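You operate a simulated robot arm through the tools that you are given. There is no shell and no other tool. Be economical: measure what you need, move in short steps, check, and stop when the job is done.

The job below is to be done with a simulated two-armed robot. You get a single attempt, and the scene is never put back.

JOB
On the top of the blue bench, fold the green scarf in half.

It is judged by the outcome, as a careful person would: the job done as asked, and still so three seconds after it is handed in. It fails if anything else is knocked over, pushed out of place, dropped, spilled or broken. Flat cloth is picked up by pressing the open fingertips on it (5 to 10 N) and closing them slowly along it; thin cloth reads only 2 to 8 mm in the jaws.

ROBOT AND FRAMES
Two 7-joint arms with two-finger parallel grippers on one trunk, on a base that drives. Base frame: it is fixed to the floor where the robot stands at the start and does not move with it; the origin is under the middle of the robot, x ahead of it, y to its left, z up. Units: cm, degrees, N and s.
The left shoulder is at the start at [7, 16.3, 109.5], the right one opposite. Places, roughly: top of the blue bench [60, 60, 80]. Payload 3.43 kg a hand.
Tool frame (each hand has its own): the origin (TCP) lies between the finger pads and is the grasp point; the fingertips stand 3.4 cm ahead of it; z points along the fingers, y is the line along which they close. The gripper opens to 12.8 cm. The fingers are 2.4 cm wide and 1.2 cm thick; the gripper's body (4.8 by 13 cm) begins 9.6 cm behind the TCP.
Orientation is that of the tool frame in the base frame, as [roll, pitch, yaw] about the fixed x, y, z axes, in that order (R = Rz(yaw) Ry(pitch) Rx(roll)). With the fingers straight down and closing along the base's y, the tool's x points along the base's -x, its y along +y and its z along -z.

CONTROLS
- The arms move only by the tool arm_command. It takes "left_series", "right_series" or both (then of equal length, played together; a hand with none holds still); each is a list of rows, each an object (a shift or turn left out is 0, a gripper value left out holds the last) with "dp": the shift along the tool's x, y, z in cm, a list of three; "dr": the turn, a rotation vector about the tool's x, y, z in degrees, a list of three; "claw": the gripper command, from -1 (shut) to 1 (fully open), values between in proportion. In form: [{"dp": [dx, dy, dz], "dr": [ax, ay, az], "claw": claw}, ...]. A call has 1 to 8 rows; each row is the pose to reach, as a shift and turn from the pose commanded when the call began, along the tool's axes at that moment. Each row takes 0.2 s and may step no farther than 5 cm and 8.6 degrees from the row before; otherwise, or with a gripper value out of range, the whole call is refused. Where a pose cannot be reached the arm comes as near as it can. A force on the tool above 40 N (or 10 N above the force at the start of the call, whichever is more), or a blocked arm, ends the call early, and 0.2 s more pass. Each finger travels about 15.3 cm/s and halts on what it meets, pressing with about 32 N; the grip force reading is that of the motor and also rises with nothing between the fingers. The clock runs only during rows and for 0.2 s after the last one: add rows that repeat a pose to give the fingers time. It gives the time, the measured TCP pose, the force on the tool (base axes), the opening and the grip force at its end, in the units of the frame above (readings bear some noise).
- Cameras (640 x 400 px; columns grow to the right, rows downward): "scene" is now at [13, -2.98, 131.37]; the picture's right is [-0.36, -0.93, 0.00], its down [-0.61, 0.24, -0.75] and it looks along [0.70, -0.27, -0.66] (base axes); focal length 248 px, centre (320, 200). "left" rides on the left gripper at [7.6, 1.1, -16] in its tool frame; the picture's right is [-0.15, 0.99, 0.00], its down [-0.88, -0.13, -0.46] and it looks along [-0.45, -0.07, 0.89] (tool axes); focal length 234 px, centre (320, 200). "right" rides on the right gripper at [7.6, -1.1, -16] in its tool frame; the picture's right is [0.15, 0.99, 0.00], its down [-0.88, 0.13, -0.46] and it looks along [-0.45, 0.07, 0.89] (tool axes); focal length 234 px, centre (320, 200). There is no depth. A picture from a camera that has moved, and an enlarged one, comes with that camera's place and axes in the base frame and with its lens.
- snapshot(camera): a new picture of that camera. The clock stands still meanwhile.
- slide_trunk(by): slides the trunk up (or, below 0, down) by that many cm; the arms and the scene camera ride with it, the base frame stays. It gives what a move gives, with no picture.
- roll_base(legs): drives the robot by 1 to 6 legs, each [ahead, left, turn to the left] in cm, cm and degrees, along the robot's own axes; the way and the turn of a leg run together, so that a leg with both is an arc; at most 150 cm and 180 degrees a leg. The arms and the cameras ride along, it lands a little off, and it stops where it bumps. It gives what a move gives.
- head_to(pan, tilt): turns the head with the scene camera to pan (to the left, within 86 degrees either way) and tilt (down, from -29 to 69), counted from straight ahead of the robot. It gives what a move gives.
- inspect(camera, box): a new picture of the part [left, top, right, bottom] of that camera's present view, enlarged. The clock stands still meanwhile.
- sign_off(): hands the job in; it is judged then, once.

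Go step by step. Nothing tells you exact positions but the pictures and the camera data: compare them with the known pose of the tool, close in by small moves and look again before you grip or let go. The budget is 120 turns and 92 pictures, counting those below and the enlarged ones. Unless the task says otherwise, let go and move clear before handing in, and close with one line.

The tools are called after "Call:" as name(argument=value, ...) on one line, values as JSON. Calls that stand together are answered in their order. arm_command: Moves the arms, as the interface text tells. Its arguments: {"type":"object","properties":{"left_series":{"type":"array"},"right_series":{"type":"array"}},"required":[]} The other tools are called the same way: slide_trunk (by) slides the trunk up or down; roll_base (legs) drives the base; head_to (pan, tilt) turns the head that bears the scene camera; snapshot (camera) takes a picture; inspect (camera, box) takes an enlarged picture of a part of a camera's view; sign_off () hands the job in.

At the start:

```text
t: 0.0
left_position: [55.67, 22.7, 100.12]
left_tcp_rot: [180.0, 0.0, 179.9]
left_contact_force: [0.1, -0.3, 0.7]
left_grip_width: 12.78
left_finger_force: 0.0
right_position: [67.72, -26.72, 91.78]
right_tcp_rot: [-180.0, 0.0, 179.9]
right_contact_force: [0.3, -0.3, -0.2]
right_grip_width: 12.76
right_finger_force: 0.0
trunk travel left (down, up): [-57.5, 36.5]
robot x, y, heading: [0.31, -0.26, -0.1]
head pan, tilt: [-21.1, 41.2]
```

scene: 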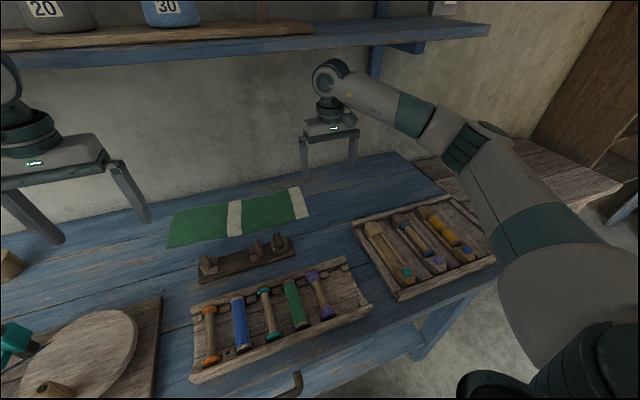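
right: 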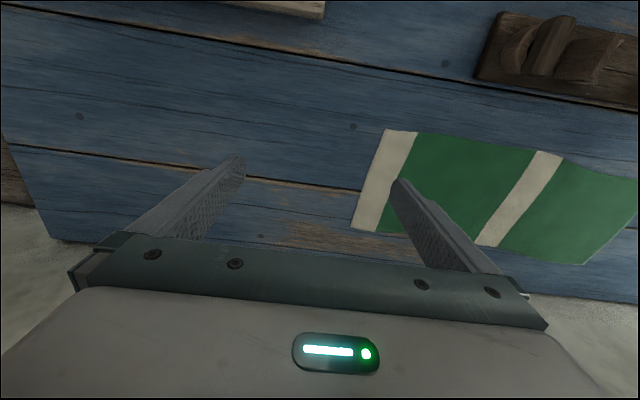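
left: 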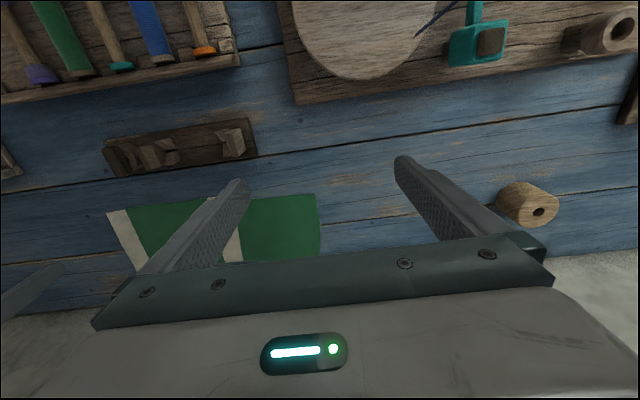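

The green scarf with two white stripes lies flat near the back of the blue bench, roughly x 70–87, y −21 to 22. First I'll look around and take closer views.

Call:
head_to(pan=5, tilt=40)

Call:
snapshot(camera="scene")

Call:
head_to(pan=50, tilt=35)

Call:
snapshot(camera="scene")

```text
t: 0.9
left_position: [55.63, 22.69, 100.14]
left_tcp_rot: [-180.0, -0.1, -180.0]
left_contact_force: [-0.7, 0.9, 0.2]
left_grip_width: 12.83
left_finger_force: 0.0
right_position: [67.62, -26.7, 91.62]
right_tcp_rot: [180.0, 0.0, -179.9]
right_contact_force: [-0.6, 0.4, 0.0]
right_grip_width: 12.8
right_finger_force: 0.1
trunk travel left (down, up): [-57.5, 36.5]
robot x, y, heading: [-0.13, -0.15, -0.2]
head pan, tilt: [5.0, 40.0]
```

```text
88 pictures are left
camera scene: at [13.61, 0.78, 131.54], right [0.09, -1.0, 0.0], down [-0.64, -0.06, -0.77], along [0.76, 0.07, -0.64], focal length 248 px, centre (320, 200)
```

scene: 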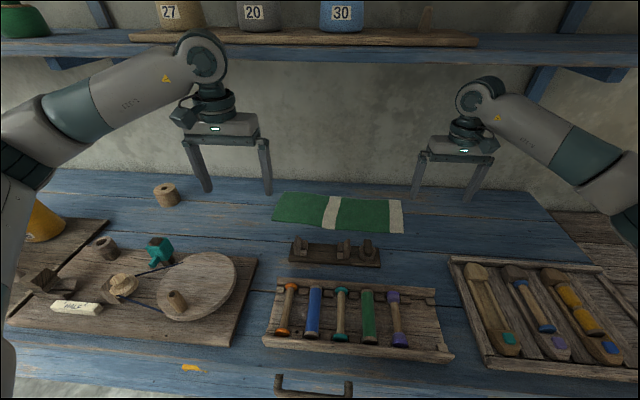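

```text
t: 2.0
left_position: [55.62, 22.71, 100.12]
left_tcp_rot: [-179.9, 0.0, 180.0]
left_contact_force: [0.1, -0.9, 0.3]
left_grip_width: 12.78
left_finger_force: 0.0
right_position: [67.6, -26.72, 91.65]
right_tcp_rot: [179.9, 0.0, -180.0]
right_contact_force: [0.0, 0.4, 0.5]
right_grip_width: 12.79
right_finger_force: 0.1
trunk travel left (down, up): [-57.5, 36.5]
robot x, y, heading: [-0.32, 0.21, -0.0]
head pan, tilt: [50.0, 35.0]
```

```text
87 pictures are left
camera scene: at [10.81, 6.79, 132.3], right [0.77, -0.64, 0.0], down [-0.37, -0.44, -0.82], along [0.53, 0.63, -0.57], focal length 248 px, centre (320, 200)
```

scene: 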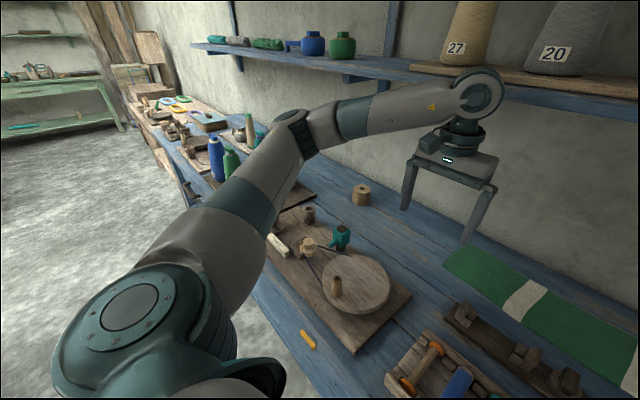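

The pictures from the scene and right cameras agree on a bench top at z≈79.5, with the scarf about x 63.5–78, y −19.5 to 20. I'll fold the right, white-striped end over to the left end with the right hand. First I'll move the left arm clear and bring the right hand over the end.

Call:
arm_command(left_series=[{"dp": [1, 4, -1]}, {"dp": [2, 8, -2]}, {"dp": [3, 12, -3]}, {"dp": [4, 16, -4]}, {"dp": [5, 20, -5]}], right_series=[{"dp": [-1, 3, 0], "claw": -0.5}, {"dp": [-2, 6, 0], "claw": -0.53}, {"dp": [-3, 9.5, 0]}, {"dp": [-3, 9.5, 0]}, {"dp": [-3, 9.5, 0]}])

Call:
head_to(pan=-5, tilt=40)

Call:
snapshot(camera="right")

Call:
snapshot(camera="scene")

```text
t: 3.2
left_position: [50.73, 42.72, 105.12]
left_tcp_rot: [-180.0, 0.0, 179.8]
left_contact_force: [-0.9, 0.2, -0.8]
left_grip_width: 12.82
left_finger_force: 0.0
right_position: [70.66, -16.93, 91.47]
right_tcp_rot: [-179.9, 0.0, 180.0]
right_contact_force: [0.2, 0.5, 0.6]
right_grip_width: 3.04
right_finger_force: 0.0
trunk travel left (down, up): [-57.5, 36.5]
robot x, y, heading: [0.33, 0.1, 0.1]
head pan, tilt: [50.0, 35.0]
```

```text
t: 4.5
left_position: [50.87, 42.63, 105.1]
left_tcp_rot: [-180.0, 0.1, 180.0]
left_contact_force: [0.7, -0.8, 0.1]
left_grip_width: 12.81
left_finger_force: 0.1
right_position: [70.84, -17.03, 91.46]
right_tcp_rot: [180.0, 0.1, -179.9]
right_contact_force: [0.2, 0.0, -0.2]
right_grip_width: 3.01
right_finger_force: 0.0
trunk travel left (down, up): [-57.5, 36.5]
robot x, y, heading: [-0.19, -0.19, -0.0]
head pan, tilt: [-5.0, 40.0]
```

```text
86 pictures are left
camera right: at [63.32, -18.31, 107.37], right [-0.15, 0.99, 0.0], down [0.88, 0.13, 0.46], along [0.45, 0.07, -0.89], focal length 234 px, centre (320, 200)
```

right: 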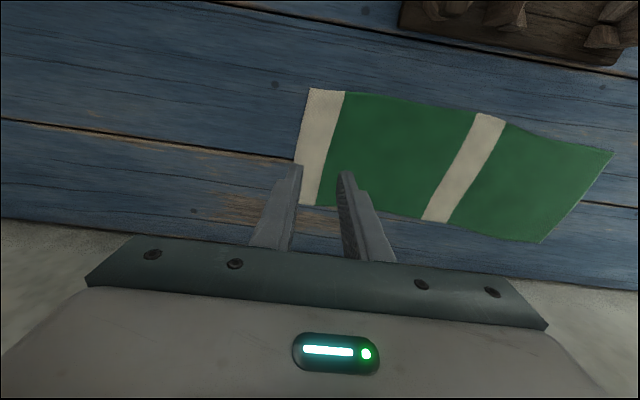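

```text
85 pictures are left
camera scene: at [13.61, -0.68, 131.54], right [-0.09, -1.0, 0.0], down [-0.64, 0.06, -0.77], along [0.76, -0.07, -0.64], focal length 248 px, centre (320, 200)
```

scene: 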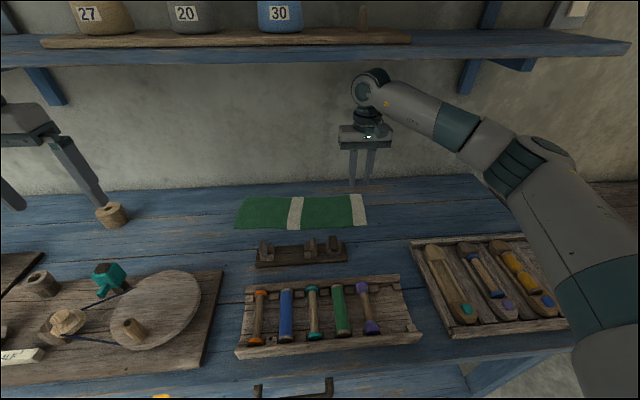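

The scarf's right edge is at y≈−19.7 and its middle at x≈71.3. I'll lower to just above the cloth and check.

Call:
arm_command(right_series=[{"dp": [-0.5, -0.5, 3]}, {"dp": [-0.5, -0.5, 6]}, {"dp": [-0.5, -0.5, 7]}, {"dp": [-0.5, -0.5, 7]}])

Call:
snapshot(camera="right")

Call:
inspect(camera="scene", box=[220, 100, 420, 240])

```text
t: 5.5
left_position: [50.9, 42.79, 105.18]
left_tcp_rot: [-179.9, 0.0, -180.0]
left_contact_force: [-0.7, 0.2, -0.3]
left_grip_width: 12.81
left_finger_force: 0.1
right_position: [71.22, -17.57, 84.57]
right_tcp_rot: [180.0, 0.0, -179.9]
right_contact_force: [0.0, 0.3, -0.7]
right_grip_width: 3.01
right_finger_force: 0.0
trunk travel left (down, up): [-57.5, 36.5]
robot x, y, heading: [0.38, -0.17, 0.1]
head pan, tilt: [-5.0, 40.0]
```

```text
84 pictures are left
camera right: at [63.77, -18.79, 100.46], right [-0.15, 0.99, 0.0], down [0.88, 0.13, 0.46], along [0.45, 0.07, -0.89], focal length 234 px, centre (320, 200)
```

right: 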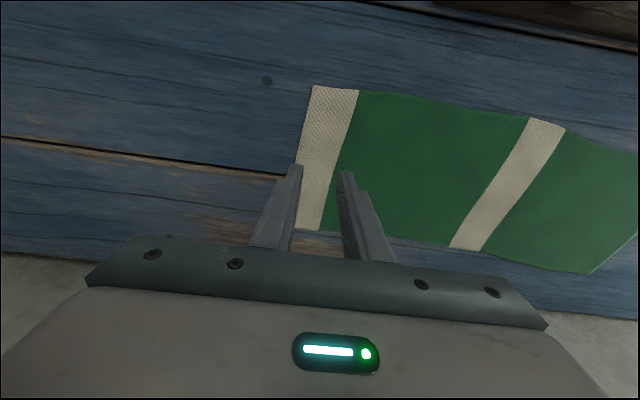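

```text
2.86 times, centred on (320, 170) of scene
camera zoom: at [13.61, -0.68, 131.54], right [-0.09, -1.0, 0.0], down [-0.64, 0.06, -0.77], along [0.76, -0.07, -0.64], focal length 709 px, centre (320, 286)
```

zoom: 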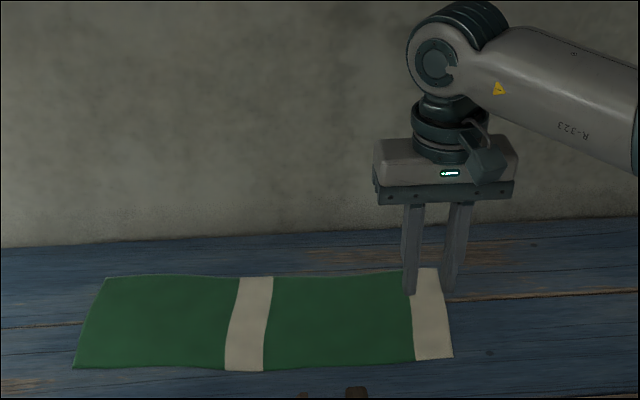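

The fingertips straddle the end stripe as planned. I'll lower slowly until they touch.

Call:
arm_command(right_series=[{"dp": [0, 0, 0.5]}, {"dp": [0, 0, 1.0]}, {"dp": [0, 0, 1.3]}, {"dp": [0, 0, 1.5]}])

Call:
inspect(camera="scene", box=[300, 140, 420, 240])

Call:
inspect(camera="right", box=[220, 60, 420, 260])

```text
t: 6.5
left_position: [50.93, 42.63, 105.06]
left_tcp_rot: [179.9, 0.0, 180.0]
left_contact_force: [0.2, 0.1, -0.4]
left_grip_width: 12.81
left_finger_force: 0.1
right_position: [71.25, -17.71, 83.13]
right_tcp_rot: [-179.9, 0.0, 180.0]
right_contact_force: [-0.4, -0.3, 0.2]
right_grip_width: 3.0
right_finger_force: 0.0
trunk travel left (down, up): [-57.5, 36.5]
robot x, y, heading: [0.46, -0.01, -0.1]
head pan, tilt: [-5.0, 40.0]
```

```text
4.00 times, centred on (360, 190) of scene
camera zoom: at [13.61, -0.68, 131.54], right [-0.09, -1.0, 0.0], down [-0.64, 0.06, -0.77], along [0.76, -0.07, -0.64], focal length 992 px, centre (160, 240)
```

zoom: 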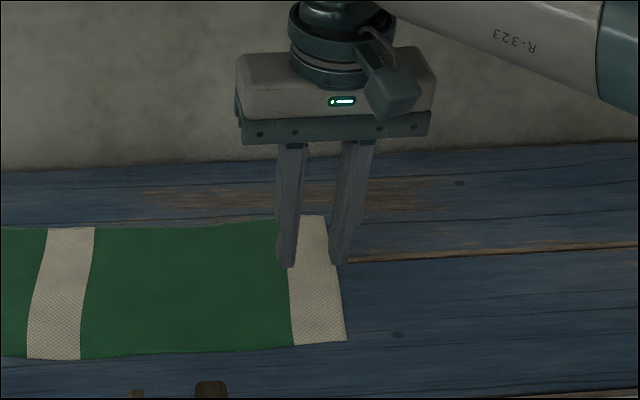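

```text
2.00 times, centred on (320, 160) of right
camera zoom: at [63.67, -18.94, 99.06], right [-0.15, 0.99, 0.0], down [0.88, 0.13, 0.46], along [0.45, 0.07, -0.89], focal length 468 px, centre (320, 280)
```

zoom: 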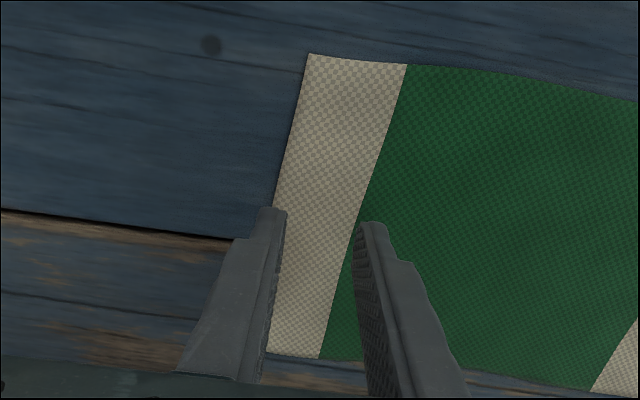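

There's no contact yet. I'll shift 0.5 cm inward and keep lowering in small steps.

Call:
arm_command(right_series=[{"dp": [0, 0.5, 0.2]}, {"dp": [0, 0.5, 0.4]}, {"dp": [0, 0.5, 0.6]}, {"dp": [0, 0.5, 0.6]}])

```text
t: 7.5
left_position: [50.91, 42.59, 105.09]
left_tcp_rot: [-179.9, 0.0, -180.0]
left_contact_force: [-0.7, 0.9, 0.0]
left_grip_width: 12.79
left_finger_force: 0.1
right_position: [71.02, -17.22, 82.66]
right_tcp_rot: [179.9, 0.0, -179.9]
right_contact_force: [-0.7, -0.5, -0.4]
right_grip_width: 3.0
right_finger_force: 0.1
trunk travel left (down, up): [-57.5, 36.5]
robot x, y, heading: [0.06, -0.11, 0.2]
head pan, tilt: [-5.0, 40.0]
```

Call:
arm_command(right_series=[{"dp": [0, 0, 0.2]}, {"dp": [0, 0, 0.4]}, {"dp": [0, 0, 0.4]}])

Call:
inspect(camera="scene", box=[300, 140, 420, 240])

```text
t: 8.3
left_position: [50.91, 42.61, 105.14]
left_tcp_rot: [-180.0, 0.1, -180.0]
left_contact_force: [0.0, -0.4, -0.4]
left_grip_width: 12.8
left_finger_force: 0.0
right_position: [71.07, -17.33, 82.21]
right_tcp_rot: [-180.0, 0.0, -179.9]
right_contact_force: [-0.3, 0.0, 0.3]
right_grip_width: 3.01
right_finger_force: 0.0
trunk travel left (down, up): [-57.5, 36.5]
robot x, y, heading: [-0.29, 0.05, -0.1]
head pan, tilt: [-5.0, 40.0]
```

```text
4.00 times, centred on (360, 190) of scene
camera zoom: at [13.6, -0.68, 131.54], right [-0.09, -1.0, 0.0], down [-0.64, 0.06, -0.77], along [0.76, -0.07, -0.64], focal length 992 px, centre (160, 240)
```

zoom: 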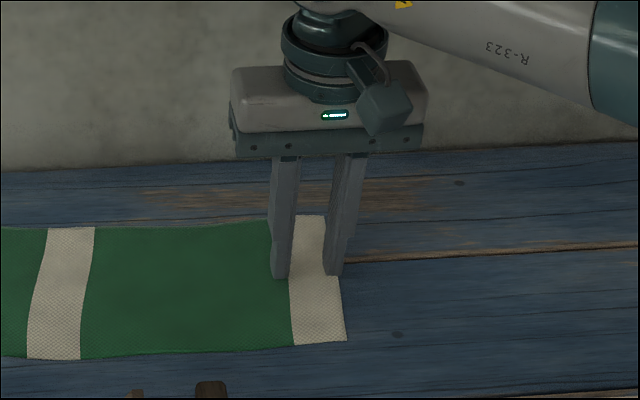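

Call:
arm_command(right_series=[{"dp": [0, 0, 0.2]}, {"dp": [0, 0, 0.4]}, {"dp": [0, 0, 0.5]}, {"dp": [0, 0, 0.5]}])

```text
t: 9.3
left_position: [50.89, 42.59, 105.04]
left_tcp_rot: [-180.0, 0.0, 179.9]
left_contact_force: [-0.9, 0.5, -0.3]
left_grip_width: 12.82
left_finger_force: 0.1
right_position: [71.08, -17.43, 81.68]
right_tcp_rot: [-180.0, 0.1, 179.9]
right_contact_force: [0.4, 0.3, 0.3]
right_grip_width: 3.0
right_finger_force: 0.1
trunk travel left (down, up): [-57.5, 36.5]
robot x, y, heading: [-0.1, 0.07, 0.5]
head pan, tilt: [-5.0, 40.0]
```

Call:
arm_command(right_series=[{"dp": [0, 0, 0.2]}, {"dp": [0, 0, 0.4]}, {"dp": [0, 0, 0.5]}, {"dp": [0, 0, 0.5]}])

Call:
inspect(camera="scene", box=[300, 140, 420, 240])

Call:
inspect(camera="right", box=[220, 60, 420, 260])

```text
t: 10.3
left_position: [50.64, 42.85, 105.21]
left_tcp_rot: [-179.9, 0.1, 180.0]
left_contact_force: [-0.4, -0.8, 0.2]
left_grip_width: 12.81
left_finger_force: 0.0
right_position: [71.01, -17.23, 81.57]
right_tcp_rot: [-179.9, 0.3, -179.9]
right_contact_force: [4.9, -3.3, 25.7]
right_grip_width: 3.06
right_finger_force: 0.1
trunk travel left (down, up): [-57.5, 36.5]
robot x, y, heading: [-0.1, 0.28, 0.2]
head pan, tilt: [-5.0, 40.0]
```

```text
4.00 times, centred on (360, 190) of scene
camera zoom: at [13.36, -0.63, 131.6], right [-0.09, -1.0, 0.0], down [-0.64, 0.06, -0.77], along [0.76, -0.07, -0.64], focal length 992 px, centre (160, 240)
```

zoom: 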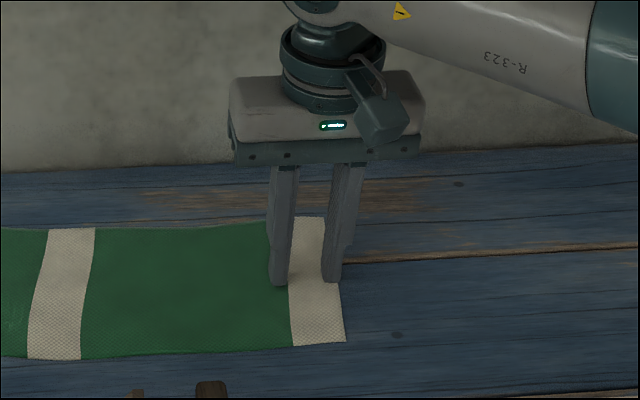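

```text
2.00 times, centred on (320, 160) of right
camera zoom: at [63.45, -18.5, 97.36], right [-0.15, 0.99, 0.0], down [0.88, 0.13, 0.46], along [0.46, 0.07, -0.89], focal length 468 px, centre (320, 280)
```

zoom: 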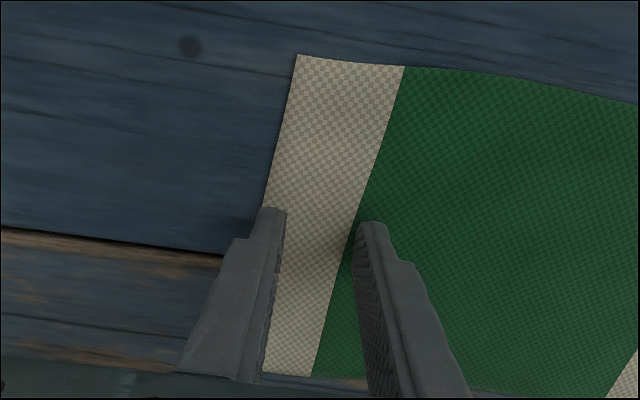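

Contact, with the fingertips at z≈78.2, but it presses with 26 N. I'll back off 0.27 cm to about 8 N, then close slowly.

Call:
arm_command(right_series=[{"dp": [0, 0, -0.27]}, {"dp": [0, 0, -0.27]}, {"dp": [0, 0, -0.27], "claw": -0.6}, {"dp": [0, 0, -0.27], "claw": -0.68}])

Call:
inspect(camera="scene", box=[300, 140, 420, 240])

```text
t: 11.3
left_position: [50.66, 42.73, 105.33]
left_tcp_rot: [-179.9, 0.1, 180.0]
left_contact_force: [-0.9, -0.3, 0.8]
left_grip_width: 12.79
left_finger_force: 0.0
right_position: [70.98, -17.13, 81.52]
right_tcp_rot: [-179.9, -0.1, -180.0]
right_contact_force: [-0.2, 2.1, 17.4]
right_grip_width: 1.89
right_finger_force: 0.1
trunk travel left (down, up): [-57.5, 36.5]
robot x, y, heading: [0.15, 0.21, 0.2]
head pan, tilt: [-5.0, 40.0]
```

```text
4.00 times, centred on (360, 190) of scene
camera zoom: at [13.36, -0.59, 131.57], right [-0.09, -1.0, 0.0], down [-0.64, 0.06, -0.77], along [0.76, -0.07, -0.64], focal length 992 px, centre (160, 240)
```

zoom: 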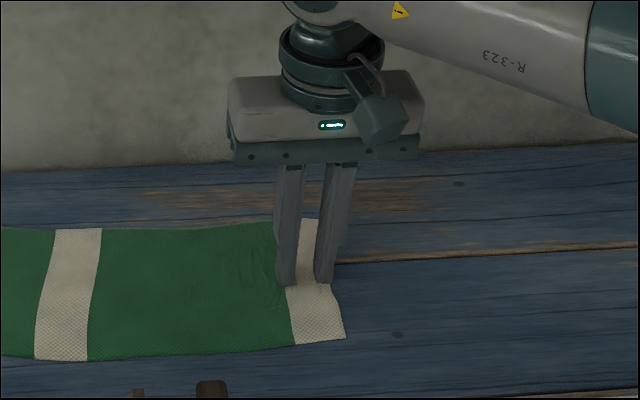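

The cloth is following the fingers. I'll keep closing at slightly less force.

Call:
arm_command(right_series=[{"dp": [0, 0, -0.1], "claw": -0.76}, {"dp": [0, 0, -0.1], "claw": -0.84}, {"dp": [0, 0, -0.1], "claw": -0.92}, {"dp": [0, 0, -0.1], "claw": -1}, {"dp": [0, 0, -0.1]}, {"dp": [0, 0, -0.1]}])

Call:
inspect(camera="scene", box=[300, 140, 420, 240])

Call:
inspect(camera="right", box=[220, 60, 420, 260])

```text
t: 12.7
left_position: [50.83, 42.7, 105.09]
left_tcp_rot: [180.0, -0.1, -180.0]
left_contact_force: [-1.1, -0.7, -0.1]
left_grip_width: 12.81
left_finger_force: 0.0
right_position: [71.01, -17.23, 81.63]
right_tcp_rot: [180.0, 0.1, 180.0]
right_contact_force: [-1.1, -0.1, 9.6]
right_grip_width: 0.0
right_finger_force: 31.8
trunk travel left (down, up): [-57.5, 36.5]
robot x, y, heading: [0.1, -0.08, 0.3]
head pan, tilt: [-5.0, 40.0]
```

```text
4.00 times, centred on (360, 190) of scene
camera zoom: at [13.47, -0.66, 131.56], right [-0.09, -1.0, 0.0], down [-0.64, 0.06, -0.77], along [0.76, -0.07, -0.64], focal length 992 px, centre (160, 240)
```

zoom: 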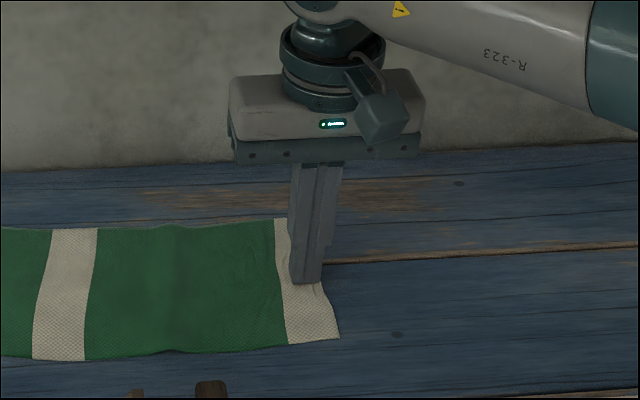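

```text
2.00 times, centred on (320, 160) of right
camera zoom: at [63.54, -18.5, 97.42], right [-0.15, 0.99, 0.0], down [0.88, 0.13, 0.46], along [0.45, 0.07, -0.89], focal length 468 px, centre (320, 280)
```

zoom: 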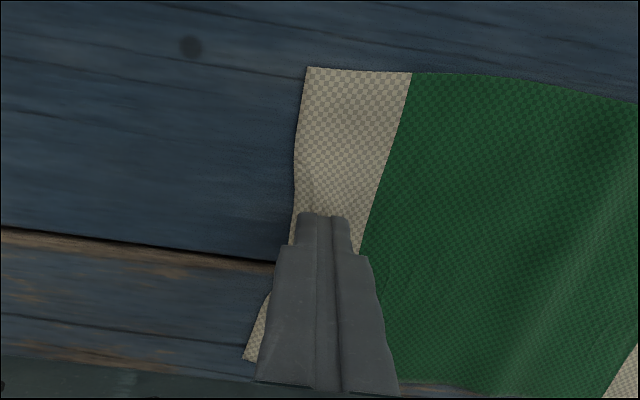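

The jaws read 0.0, so nothing is gripped: the outer finger slid off the edge. I'll lift, open to 4 cm, move about 2.4 cm inward so both tips are on cloth, and press again.

Call:
arm_command(right_series=[{"dp": [0, 0, -1.5]}, {"dp": [0, 1.2, -1.5], "claw": -0.375}, {"dp": [0, 2.4, -1.5]}, {"dp": [0, 2.4, -1.5]}, {"dp": [0, 2.4, -0.6]}, {"dp": [0, 2.4, -0.1]}, {"dp": [0, 2.4, -0.1]}])

Call:
inspect(camera="scene", box=[300, 140, 420, 240])

Call:
inspect(camera="right", box=[220, 60, 420, 260])

```text
t: 14.3
left_position: [50.89, 42.68, 105.09]
left_tcp_rot: [-180.0, 0.1, -180.0]
left_contact_force: [-0.2, -0.7, -0.1]
left_grip_width: 12.82
left_finger_force: 0.0
right_position: [71.1, -14.92, 81.63]
right_tcp_rot: [179.9, 0.1, 180.0]
right_contact_force: [-0.5, -0.5, 2.3]
right_grip_width: 3.98
right_finger_force: 0.0
trunk travel left (down, up): [-57.5, 36.5]
robot x, y, heading: [-0.36, 0.05, 0.1]
head pan, tilt: [-5.0, 40.0]
```

```text
4.00 times, centred on (360, 190) of scene
camera zoom: at [13.59, -0.68, 131.55], right [-0.09, -1.0, 0.0], down [-0.64, 0.06, -0.77], along [0.76, -0.07, -0.64], focal length 992 px, centre (160, 240)
```

zoom: 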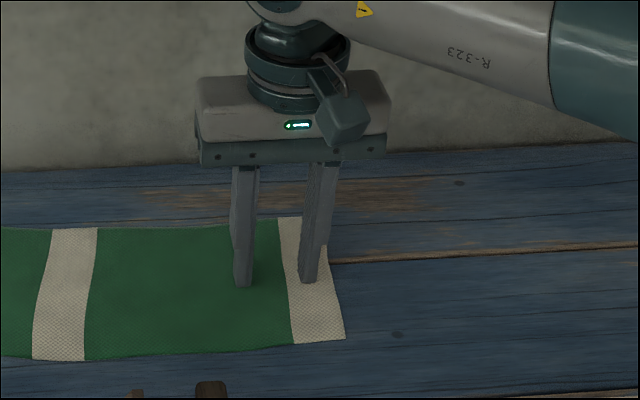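

```text
2.00 times, centred on (320, 160) of right
camera zoom: at [63.56, -16.11, 97.44], right [-0.15, 0.99, 0.0], down [0.88, 0.13, 0.46], along [0.45, 0.07, -0.89], focal length 468 px, centre (320, 280)
```

zoom: 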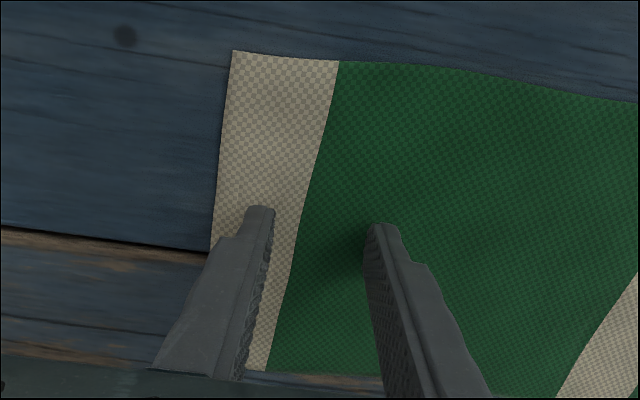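

Both tips are on the cloth now, with the outer one just inside the edge. I'll press to about 8 N and close slowly.

Call:
arm_command(right_series=[{"dp": [0, 0, 0.1]}, {"dp": [0, 0, 0.12], "claw": -0.47}, {"dp": [0, 0, 0.12], "claw": -0.57}, {"dp": [0, 0, 0.12], "claw": -0.67}, {"dp": [0, 0, 0.12], "claw": -0.77}, {"dp": [0, 0, 0.12], "claw": -0.87}, {"dp": [0, 0, 0.12], "claw": -1}, {"dp": [0, 0, 0.12], "claw": -1}])

Call:
inspect(camera="scene", box=[300, 140, 420, 240])

Call:
inspect(camera="right", box=[220, 60, 420, 260])

```text
t: 16.1
left_position: [50.9, 42.61, 105.12]
left_tcp_rot: [179.9, 0.1, 180.0]
left_contact_force: [0.3, -1.0, 0.3]
left_grip_width: 12.8
left_finger_force: 0.0
right_position: [70.98, -15.0, 81.54]
right_tcp_rot: [180.0, 0.0, -180.0]
right_contact_force: [0.2, -0.3, 3.3]
right_grip_width: 0.0
right_finger_force: 32.2
trunk travel left (down, up): [-57.5, 36.5]
robot x, y, heading: [0.03, -0.05, -0.1]
head pan, tilt: [-5.0, 40.0]
```

```text
4.00 times, centred on (360, 190) of scene
camera zoom: at [13.56, -0.68, 131.55], right [-0.09, -1.0, 0.0], down [-0.64, 0.06, -0.77], along [0.76, -0.07, -0.64], focal length 992 px, centre (160, 240)
```

zoom: 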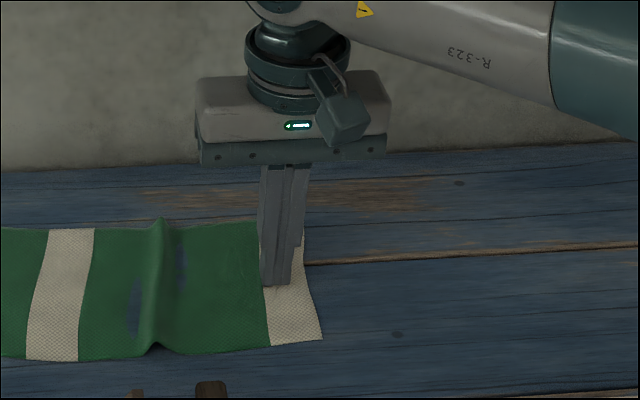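

```text
2.00 times, centred on (320, 160) of right
camera zoom: at [63.52, -16.12, 97.43], right [-0.15, 0.99, 0.0], down [0.88, 0.13, 0.46], along [0.45, 0.07, -0.89], focal length 468 px, centre (320, 280)
```

zoom: 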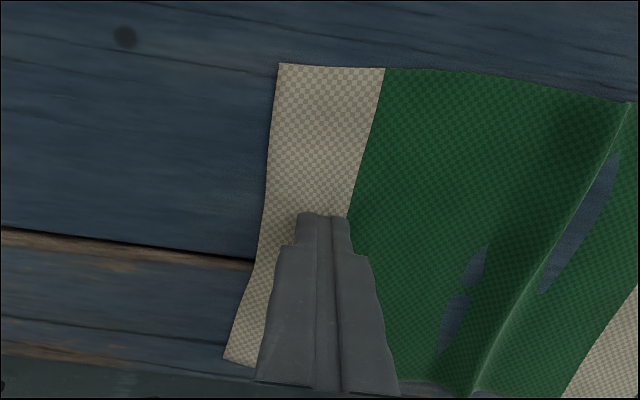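

The outer finger pushed the cloth inward and it buckled farther in, about y −9, so the jaws are still empty. I'll drag the end back outward with the closed tips to flatten it, then lift and look.

Call:
arm_command(right_series=[{"dp": [0, 0, 0.1]}, {"dp": [0, -0.7, 0.1]}, {"dp": [0, -1.4, 0.1]}, {"dp": [0, -2.1, 0.1]}, {"dp": [0, -2.5, 0.1]}, {"dp": [0, -2.5, -1]}, {"dp": [0, -2.5, -3]}, {"dp": [0, -2.5, -3]}])

Call:
inspect(camera="scene", box=[220, 120, 420, 240])

Call:
snapshot(camera="right")

```text
t: 17.9
left_position: [51.05, 42.7, 105.13]
left_tcp_rot: [-180.0, -0.1, 180.0]
left_contact_force: [0.0, 1.1, 0.7]
left_grip_width: 12.8
left_finger_force: 0.0
right_position: [71.1, -17.54, 84.49]
right_tcp_rot: [179.9, -0.1, 180.0]
right_contact_force: [-1.0, -0.4, -0.7]
right_grip_width: 0.02
right_finger_force: 31.9
trunk travel left (down, up): [-57.5, 36.5]
robot x, y, heading: [0.13, -0.12, -0.2]
head pan, tilt: [-5.0, 40.0]
```

```text
3.20 times, centred on (320, 180) of scene
camera zoom: at [13.65, -0.69, 131.53], right [-0.09, -1.0, 0.0], down [-0.64, 0.06, -0.77], along [0.76, -0.07, -0.64], focal length 794 px, centre (320, 264)
```

zoom: 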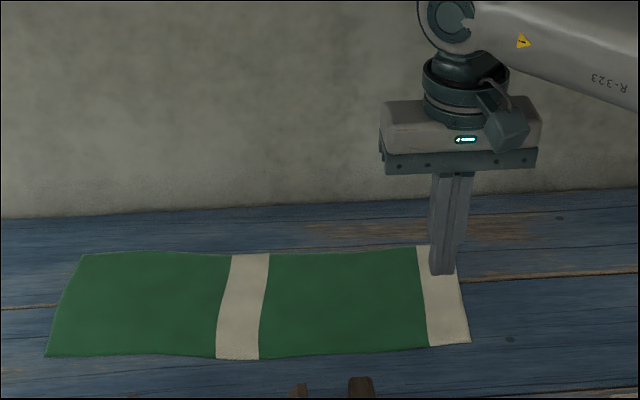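

```text
69 pictures are left
camera right: at [63.67, -18.81, 100.38], right [-0.15, 0.99, 0.0], down [0.88, 0.13, 0.45], along [0.45, 0.07, -0.89], focal length 234 px, centre (320, 200)
```

right: 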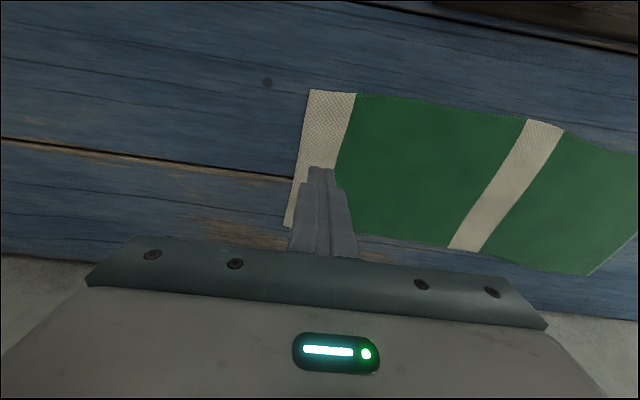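

The scarf is flat again. This time I'll use a 6 cm opening, both tips on cloth, and somewhat firmer pressing.

Call:
arm_command(right_series=[{"dp": [0, 1.2, 0], "claw": -0.06}, {"dp": [0, 2.4, 0]}, {"dp": [0, 2.4, 1.5]}, {"dp": [0, 2.4, 2.6]}, {"dp": [0, 2.4, 3.0]}, {"dp": [0, 2.4, 3.0]}])

```text
t: 19.3
left_position: [50.89, 42.76, 105.1]
left_tcp_rot: [-180.0, 0.0, -179.9]
left_contact_force: [-0.5, -0.1, -0.2]
left_grip_width: 12.81
left_finger_force: 0.0
right_position: [71.03, -14.88, 81.46]
right_tcp_rot: [-179.9, 0.0, -180.0]
right_contact_force: [0.9, 0.2, 1.9]
right_grip_width: 6.01
right_finger_force: 0.0
trunk travel left (down, up): [-57.5, 36.5]
robot x, y, heading: [-0.25, -0.16, -0.2]
head pan, tilt: [-5.0, 40.0]
```

Call:
arm_command(right_series=[{"dp": [0, 0, 0.15]}, {"dp": [0, 0, 0.15], "claw": -0.12}, {"dp": [0, 0, 0.15], "claw": -0.18}, {"dp": [0, 0, 0.15], "claw": -0.24}, {"dp": [0, 0, 0.15], "claw": -0.3}, {"dp": [0, 0, 0.15], "claw": -0.36}])

Call:
inspect(camera="scene", box=[220, 120, 420, 240])

```text
t: 20.7
left_position: [50.74, 42.76, 105.18]
left_tcp_rot: [-179.9, 0.1, 180.0]
left_contact_force: [-1.5, -0.5, -0.8]
left_grip_width: 12.8
left_finger_force: 0.2
right_position: [71.03, -14.85, 81.52]
right_tcp_rot: [180.0, 0.1, 180.0]
right_contact_force: [1.8, 1.7, 16.7]
right_grip_width: 4.0
right_finger_force: 0.0
trunk travel left (down, up): [-57.5, 36.5]
robot x, y, heading: [0.27, 0.13, 0.0]
head pan, tilt: [-5.0, 40.0]
```

```text
3.20 times, centred on (320, 180) of scene
camera zoom: at [13.41, -0.6, 131.57], right [-0.09, -1.0, 0.0], down [-0.64, 0.06, -0.77], along [0.76, -0.07, -0.64], focal length 794 px, centre (320, 264)
```

zoom: 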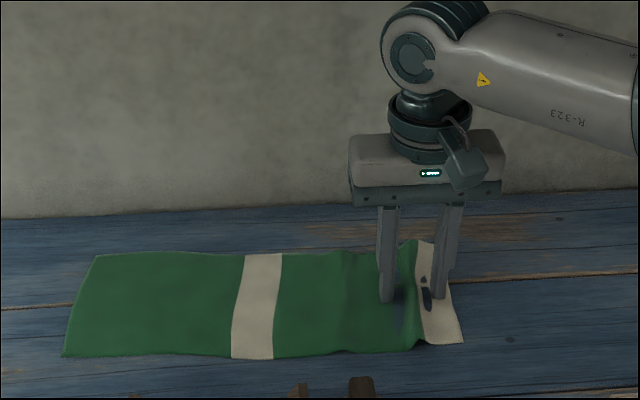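

A ridge is rising between the fingers now, so I'll keep closing.

Call:
arm_command(right_series=[{"dp": [0, 0, 0], "claw": -0.44}, {"dp": [0, 0, 0], "claw": -0.52}, {"dp": [0, 0, 0], "claw": -0.6}, {"dp": [0, 0, 0], "claw": -0.7}, {"dp": [0, 0, 0], "claw": -0.8}, {"dp": [0, 0, 0], "claw": -0.9}, {"dp": [0, 0, 0], "claw": -1}, {"dp": [0, 0, 0], "claw": -1}])

Call:
inspect(camera="scene", box=[220, 120, 420, 240])

Call:
inspect(camera="right", box=[220, 60, 420, 260])

```text
t: 22.5
left_position: [50.76, 42.7, 105.14]
left_tcp_rot: [-179.9, 0.2, -180.0]
left_contact_force: [-0.2, 0.8, -0.9]
left_grip_width: 12.83
left_finger_force: 0.0
right_position: [70.97, -14.84, 81.45]
right_tcp_rot: [180.0, 0.0, 179.9]
right_contact_force: [1.9, -0.3, 19.4]
right_grip_width: 0.22
right_finger_force: 32.4
trunk travel left (down, up): [-57.5, 36.5]
robot x, y, heading: [-0.06, 0.34, -0.0]
head pan, tilt: [-5.0, 40.0]
```

```text
3.20 times, centred on (320, 180) of scene
camera zoom: at [13.38, -0.63, 131.57], right [-0.09, -1.0, 0.0], down [-0.64, 0.06, -0.77], along [0.76, -0.07, -0.64], focal length 794 px, centre (320, 264)
```

zoom: 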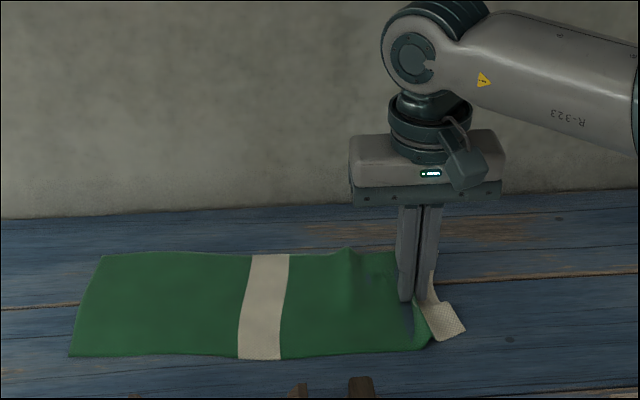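

```text
2.00 times, centred on (320, 160) of right
camera zoom: at [63.44, -16.14, 97.39], right [-0.15, 0.99, 0.0], down [0.88, 0.13, 0.46], along [0.45, 0.07, -0.89], focal length 468 px, centre (320, 280)
```

zoom: 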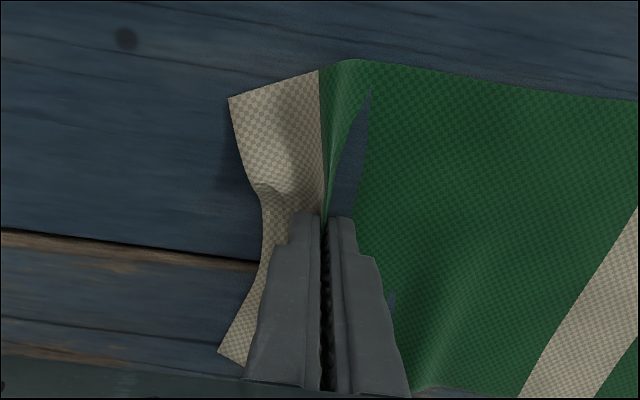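

The jaws read 2.2 mm, so the cloth is gripped. I'll lift it, move a little inward and look.

Call:
arm_command(right_series=[{"dp": [0, 0, -2]}, {"dp": [0, 1, -4]}, {"dp": [0, 2, -6]}, {"dp": [0, 4, -8]}, {"dp": [0, 6, -10]}, {"dp": [0, 6, -10]}])

Call:
inspect(camera="scene", box=[220, 120, 420, 240])

Call:
snapshot(camera="right")

Call:
snapshot(camera="left")

```text
t: 23.9
left_position: [50.88, 42.45, 105.07]
left_tcp_rot: [-180.0, 0.0, 180.0]
left_contact_force: [0.0, 1.1, -0.3]
left_grip_width: 12.81
left_finger_force: 0.1
right_position: [70.88, -9.06, 91.19]
right_tcp_rot: [-180.0, 0.0, 179.9]
right_contact_force: [-0.5, 0.5, 0.1]
right_grip_width: 0.24
right_finger_force: 32.0
trunk travel left (down, up): [-57.5, 36.5]
robot x, y, heading: [0.16, 0.44, -0.1]
head pan, tilt: [-5.0, 40.0]
```

```text
3.20 times, centred on (320, 180) of scene
camera zoom: at [13.62, -0.75, 131.54], right [-0.09, -1.0, 0.0], down [-0.64, 0.06, -0.77], along [0.76, -0.07, -0.64], focal length 794 px, centre (320, 264)
```

zoom: 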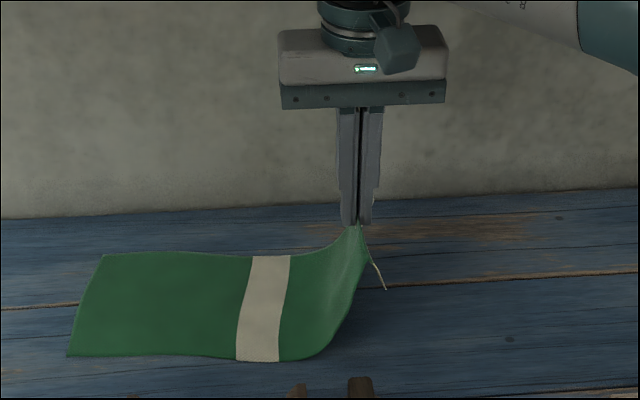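

```text
64 pictures are left
camera right: at [63.47, -10.3, 107.11], right [-0.15, 0.99, 0.0], down [0.88, 0.13, 0.46], along [0.45, 0.07, -0.89], focal length 234 px, centre (320, 200)
```

right: 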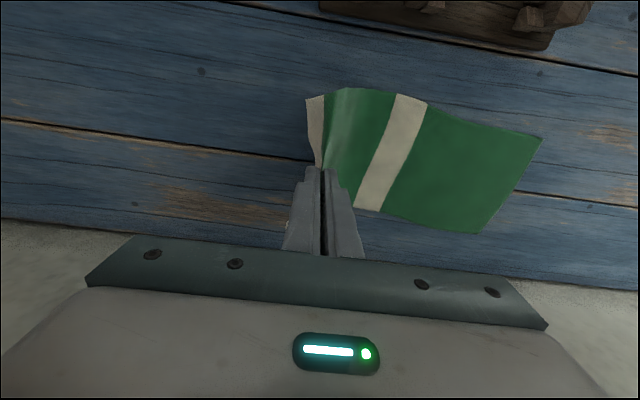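

```text
63 pictures are left
camera left: at [43.34, 43.67, 121.07], right [0.15, 0.99, 0.0], down [0.88, -0.13, 0.46], along [0.45, -0.07, -0.89], focal length 234 px, centre (320, 200)
```

left: 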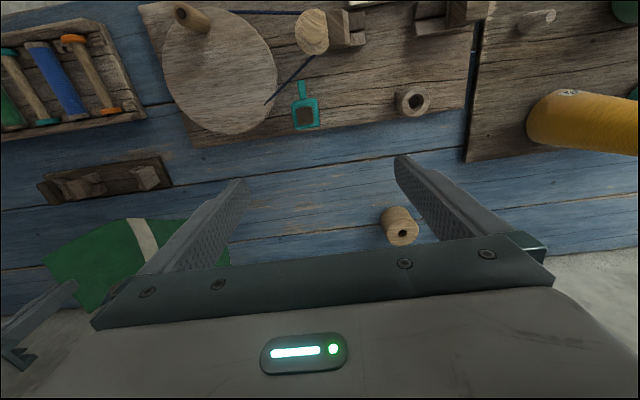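

The grip holds and the cloth stays straight across its width, with a 4–5 cm tail hanging past the fingers. I'll move the left arm farther out, then carry the end over to the left, leaning the hand so the fingers point back toward −y.

Call:
arm_command(left_series=[{"dp": [2, 2, -3]}, {"dp": [4, 5, -6]}, {"dp": [6, 8, -9]}, {"dp": [8, 11, -10]}, {"dp": [10, 14, -10]}, {"dp": [10, 15, -10]}])

Call:
arm_command(right_series=[{"dp": [0, 3.5, -2.3]}, {"dp": [0, 7.5, -3.8], "dr": [8, 0, 0]}, {"dp": [0, 11.5, -4.3], "dr": [16, 0, 0]}, {"dp": [0, 15.5, -3.3], "dr": [24, 0, 0]}, {"dp": [0, 19, -0.8], "dr": [32, 0, 0]}, {"dp": [0, 21, 1.5], "dr": [40, 0, 0]}, {"dp": [0, 21.5, 2.5], "dr": [48, 0, 0]}, {"dp": [0, 21.5, 2.5], "dr": [48, 0, 0]}])

Call:
inspect(camera="scene", box=[180, 90, 420, 240])

Call:
snapshot(camera="right")

```text
t: 25.3
left_position: [41.58, 57.52, 115.26]
left_tcp_rot: [-180.0, -0.1, 180.0]
left_contact_force: [0.9, 0.4, 0.5]
left_grip_width: 12.78
left_finger_force: 0.1
left hand out of reach, approached as far as the arm can: row 5, 6
right_position: [70.93, -8.98, 91.13]
right_tcp_rot: [179.9, -0.1, 180.0]
right_contact_force: [-0.5, 0.1, -0.6]
right_grip_width: 0.22
right_finger_force: 32.0
trunk travel left (down, up): [-57.5, 36.5]
robot x, y, heading: [-0.2, -0.14, -0.0]
head pan, tilt: [-5.0, 40.0]
```

```text
t: 27.1
left_position: [41.33, 57.74, 115.4]
left_tcp_rot: [180.0, 0.1, 180.0]
left_contact_force: [-0.8, 0.2, 0.5]
left_grip_width: 12.82
left_finger_force: 0.2
right_position: [70.34, -0.2, 87.49]
right_tcp_rot: [-131.8, 0.1, -179.9]
right_contact_force: [-1.2, 1.2, 0.2]
right_grip_width: 0.22
right_finger_force: 32.0
right hand out of reach, approached as far as the arm can: row 5, 6, 7, 8
trunk travel left (down, up): [-57.5, 36.5]
robot x, y, heading: [-0.04, -0.28, -0.4]
head pan, tilt: [-5.0, 40.0]
```

```text
2.67 times, centred on (300, 165) of scene
camera zoom: at [13.32, -0.49, 131.58], right [-0.09, -1.0, 0.0], down [-0.64, 0.05, -0.77], along [0.76, -0.07, -0.64], focal length 662 px, centre (373, 293)
```

zoom: 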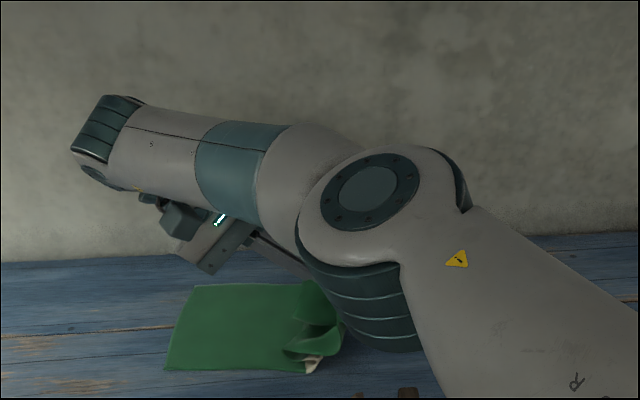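

```text
61 pictures are left
camera right: at [62.83, 10.89, 98.8], right [-0.15, 0.66, -0.74], down [0.88, 0.43, 0.21], along [0.45, -0.62, -0.64], focal length 234 px, centre (320, 200)
```

right: 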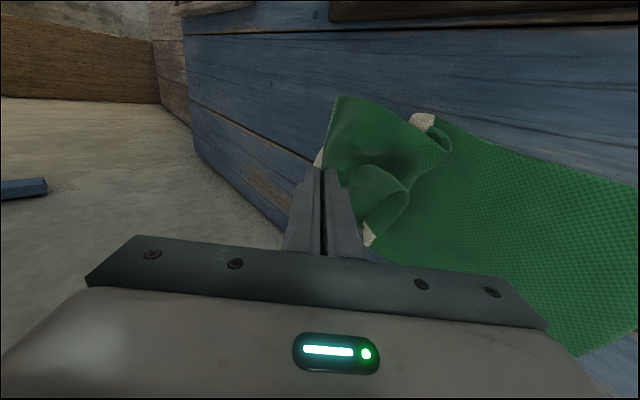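

The tilted pose is out of the right arm's reach, and the cloth bunched up under the hand. I'll lift and turn the hand back upright in small steps.

Call:
arm_command(right_series=[{"dp": [0, -2.2, -2.0], "dr": [-8, 0, 0]}, {"dp": [0, -4.4, -4.0], "dr": [-16, 0, 0]}])

```text
t: 27.7
left_position: [41.42, 57.58, 115.39]
left_tcp_rot: [-179.9, 0.1, 180.0]
left_contact_force: [-0.3, -0.5, 0.5]
left_grip_width: 12.79
left_finger_force: 0.0
right_position: [70.35, -0.28, 93.46]
right_tcp_rot: [-148.2, 0.0, -179.9]
right_contact_force: [-0.4, -0.3, -0.2]
right_grip_width: 0.21
right_finger_force: 32.0
trunk travel left (down, up): [-57.5, 36.5]
robot x, y, heading: [0.02, 0.04, 0.2]
head pan, tilt: [-5.0, 40.0]
```

Call:
arm_command(right_series=[{"dp": [0, -0.6, -1.0], "dr": [-8, 0, 0]}, {"dp": [0, -1.2, -2.0], "dr": [-16, 0, 0]}, {"dp": [0, -1.8, -3.0], "dr": [-24, 0, 0]}, {"dp": [0, -1.8, -3.0], "dr": [-32, 0, 0]}, {"dp": [0, -1.8, -3.0], "dr": [-32, 0, 0]}])

Call:
snapshot(camera="scene")

Call:
snapshot(camera="right")

```text
t: 28.9
left_position: [42.38, 59.03, 114.14]
left_tcp_rot: [-179.3, -0.8, -179.5]
left_contact_force: [-0.7, 0.2, -0.5]
left_grip_width: 12.8
left_finger_force: 0.0
right_position: [70.89, 1.51, 94.16]
right_tcp_rot: [-178.3, -2.0, -178.8]
right_contact_force: [-0.2, -0.4, -0.1]
right_grip_width: 0.22
right_finger_force: 31.6
trunk travel left (down, up): [-57.5, 36.5]
robot x, y, heading: [0.45, -0.17, 0.8]
head pan, tilt: [-5.0, 40.0]
```

```text
60 pictures are left
camera scene: at [15.18, 0.64, 131.3], right [-0.08, -1.0, 0.01], down [-0.65, 0.04, -0.76], along [0.76, -0.07, -0.65], focal length 248 px, centre (320, 200)
```

scene: 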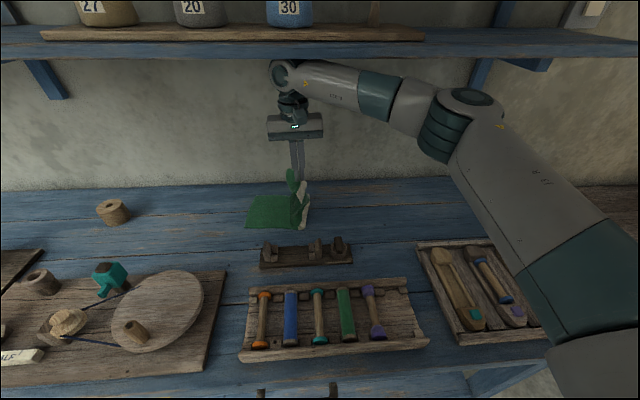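

```text
59 pictures are left
camera right: at [64.02, 0.58, 110.33], right [-0.17, 0.99, -0.02], down [0.89, 0.16, 0.42], along [0.42, 0.05, -0.91], focal length 234 px, centre (320, 200)
```

right: 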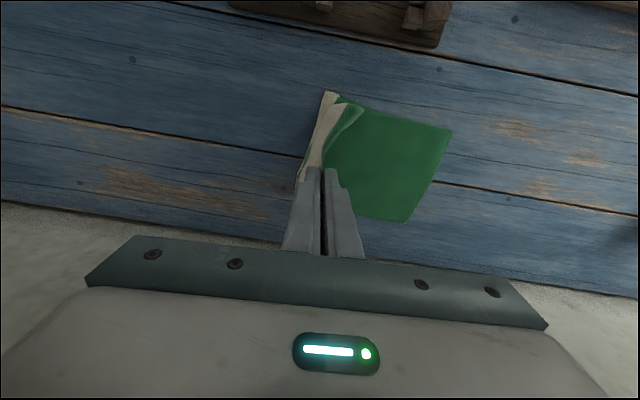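

Call:
inspect(camera="scene", box=[220, 130, 340, 240])

Call:
inspect(camera="right", box=[240, 60, 480, 260])

```text
3.64 times, centred on (280, 185) of scene
camera zoom: at [15.18, 0.64, 131.3], right [-0.08, -1.0, 0.01], down [-0.65, 0.04, -0.76], along [0.76, -0.07, -0.65], focal length 902 px, centre (466, 254)
```

zoom: 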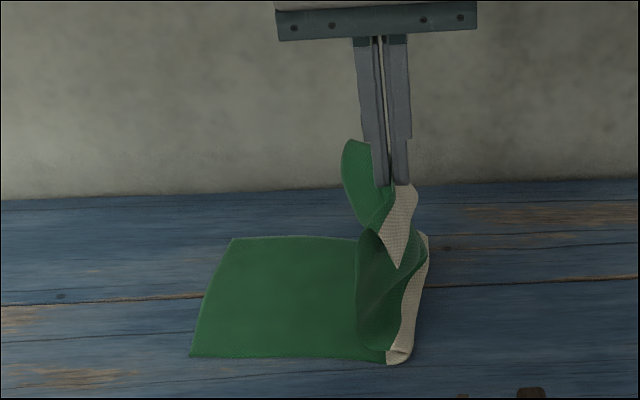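

```text
2.00 times, centred on (360, 160) of right
camera zoom: at [64.02, 0.58, 110.33], right [-0.17, 0.99, -0.02], down [0.89, 0.16, 0.42], along [0.42, 0.05, -0.91], focal length 468 px, centre (240, 280)
```

zoom: 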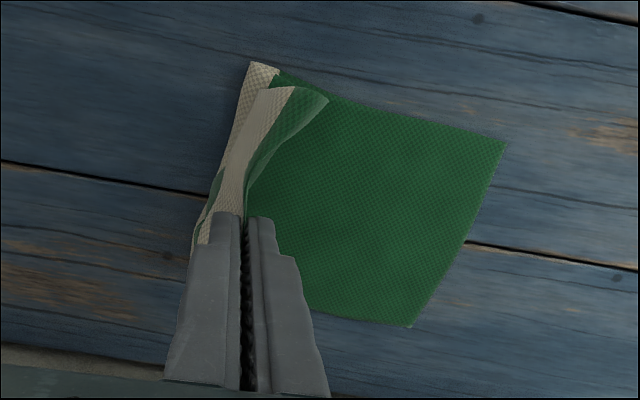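

Now I'll carry the end left with the hand upright, staying high, and look again.

Call:
arm_command(right_series=[{"dp": [0, 3, -2]}, {"dp": [0, 6, -3]}, {"dp": [0, 9, -3]}, {"dp": [0, 12, -2]}, {"dp": [0, 15, 0]}, {"dp": [0, 15, 0]}, {"dp": [0, 15, 0]}])

Call:
inspect(camera="scene", box=[180, 110, 340, 240])

Call:
inspect(camera="right", box=[140, 60, 480, 260])

```text
t: 30.5
left_position: [43.66, 56.38, 115.17]
left_tcp_rot: [179.5, -1.0, 179.5]
left_contact_force: [0.1, -0.1, -0.2]
left_grip_width: 12.82
left_finger_force: 0.0
right_position: [72.32, 12.52, 94.22]
right_tcp_rot: [179.7, -2.3, 178.6]
right_contact_force: [0.5, 0.1, -0.3]
right_grip_width: 0.23
right_finger_force: 31.8
trunk travel left (down, up): [-57.5, 36.5]
robot x, y, heading: [0.18, -0.03, -0.3]
head pan, tilt: [-5.0, 40.0]
```

```text
3.08 times, centred on (260, 175) of scene
camera zoom: at [15.62, -1.9, 131.29], right [-0.09, -1.0, -0.01], down [-0.65, 0.07, -0.75], along [0.75, -0.07, -0.66], focal length 763 px, centre (505, 277)
```

zoom: 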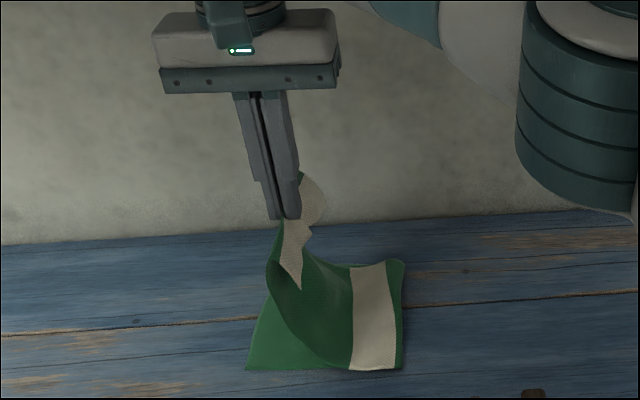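

```text
1.88 times, centred on (310, 160) of right
camera zoom: at [65.36, 11.35, 110.32], right [-0.12, 0.99, 0.01], down [0.9, 0.11, 0.42], along [0.42, 0.06, -0.91], focal length 441 px, centre (339, 275)
```

zoom: 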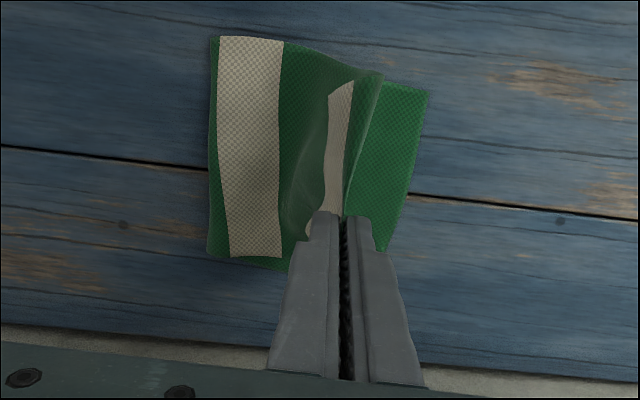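

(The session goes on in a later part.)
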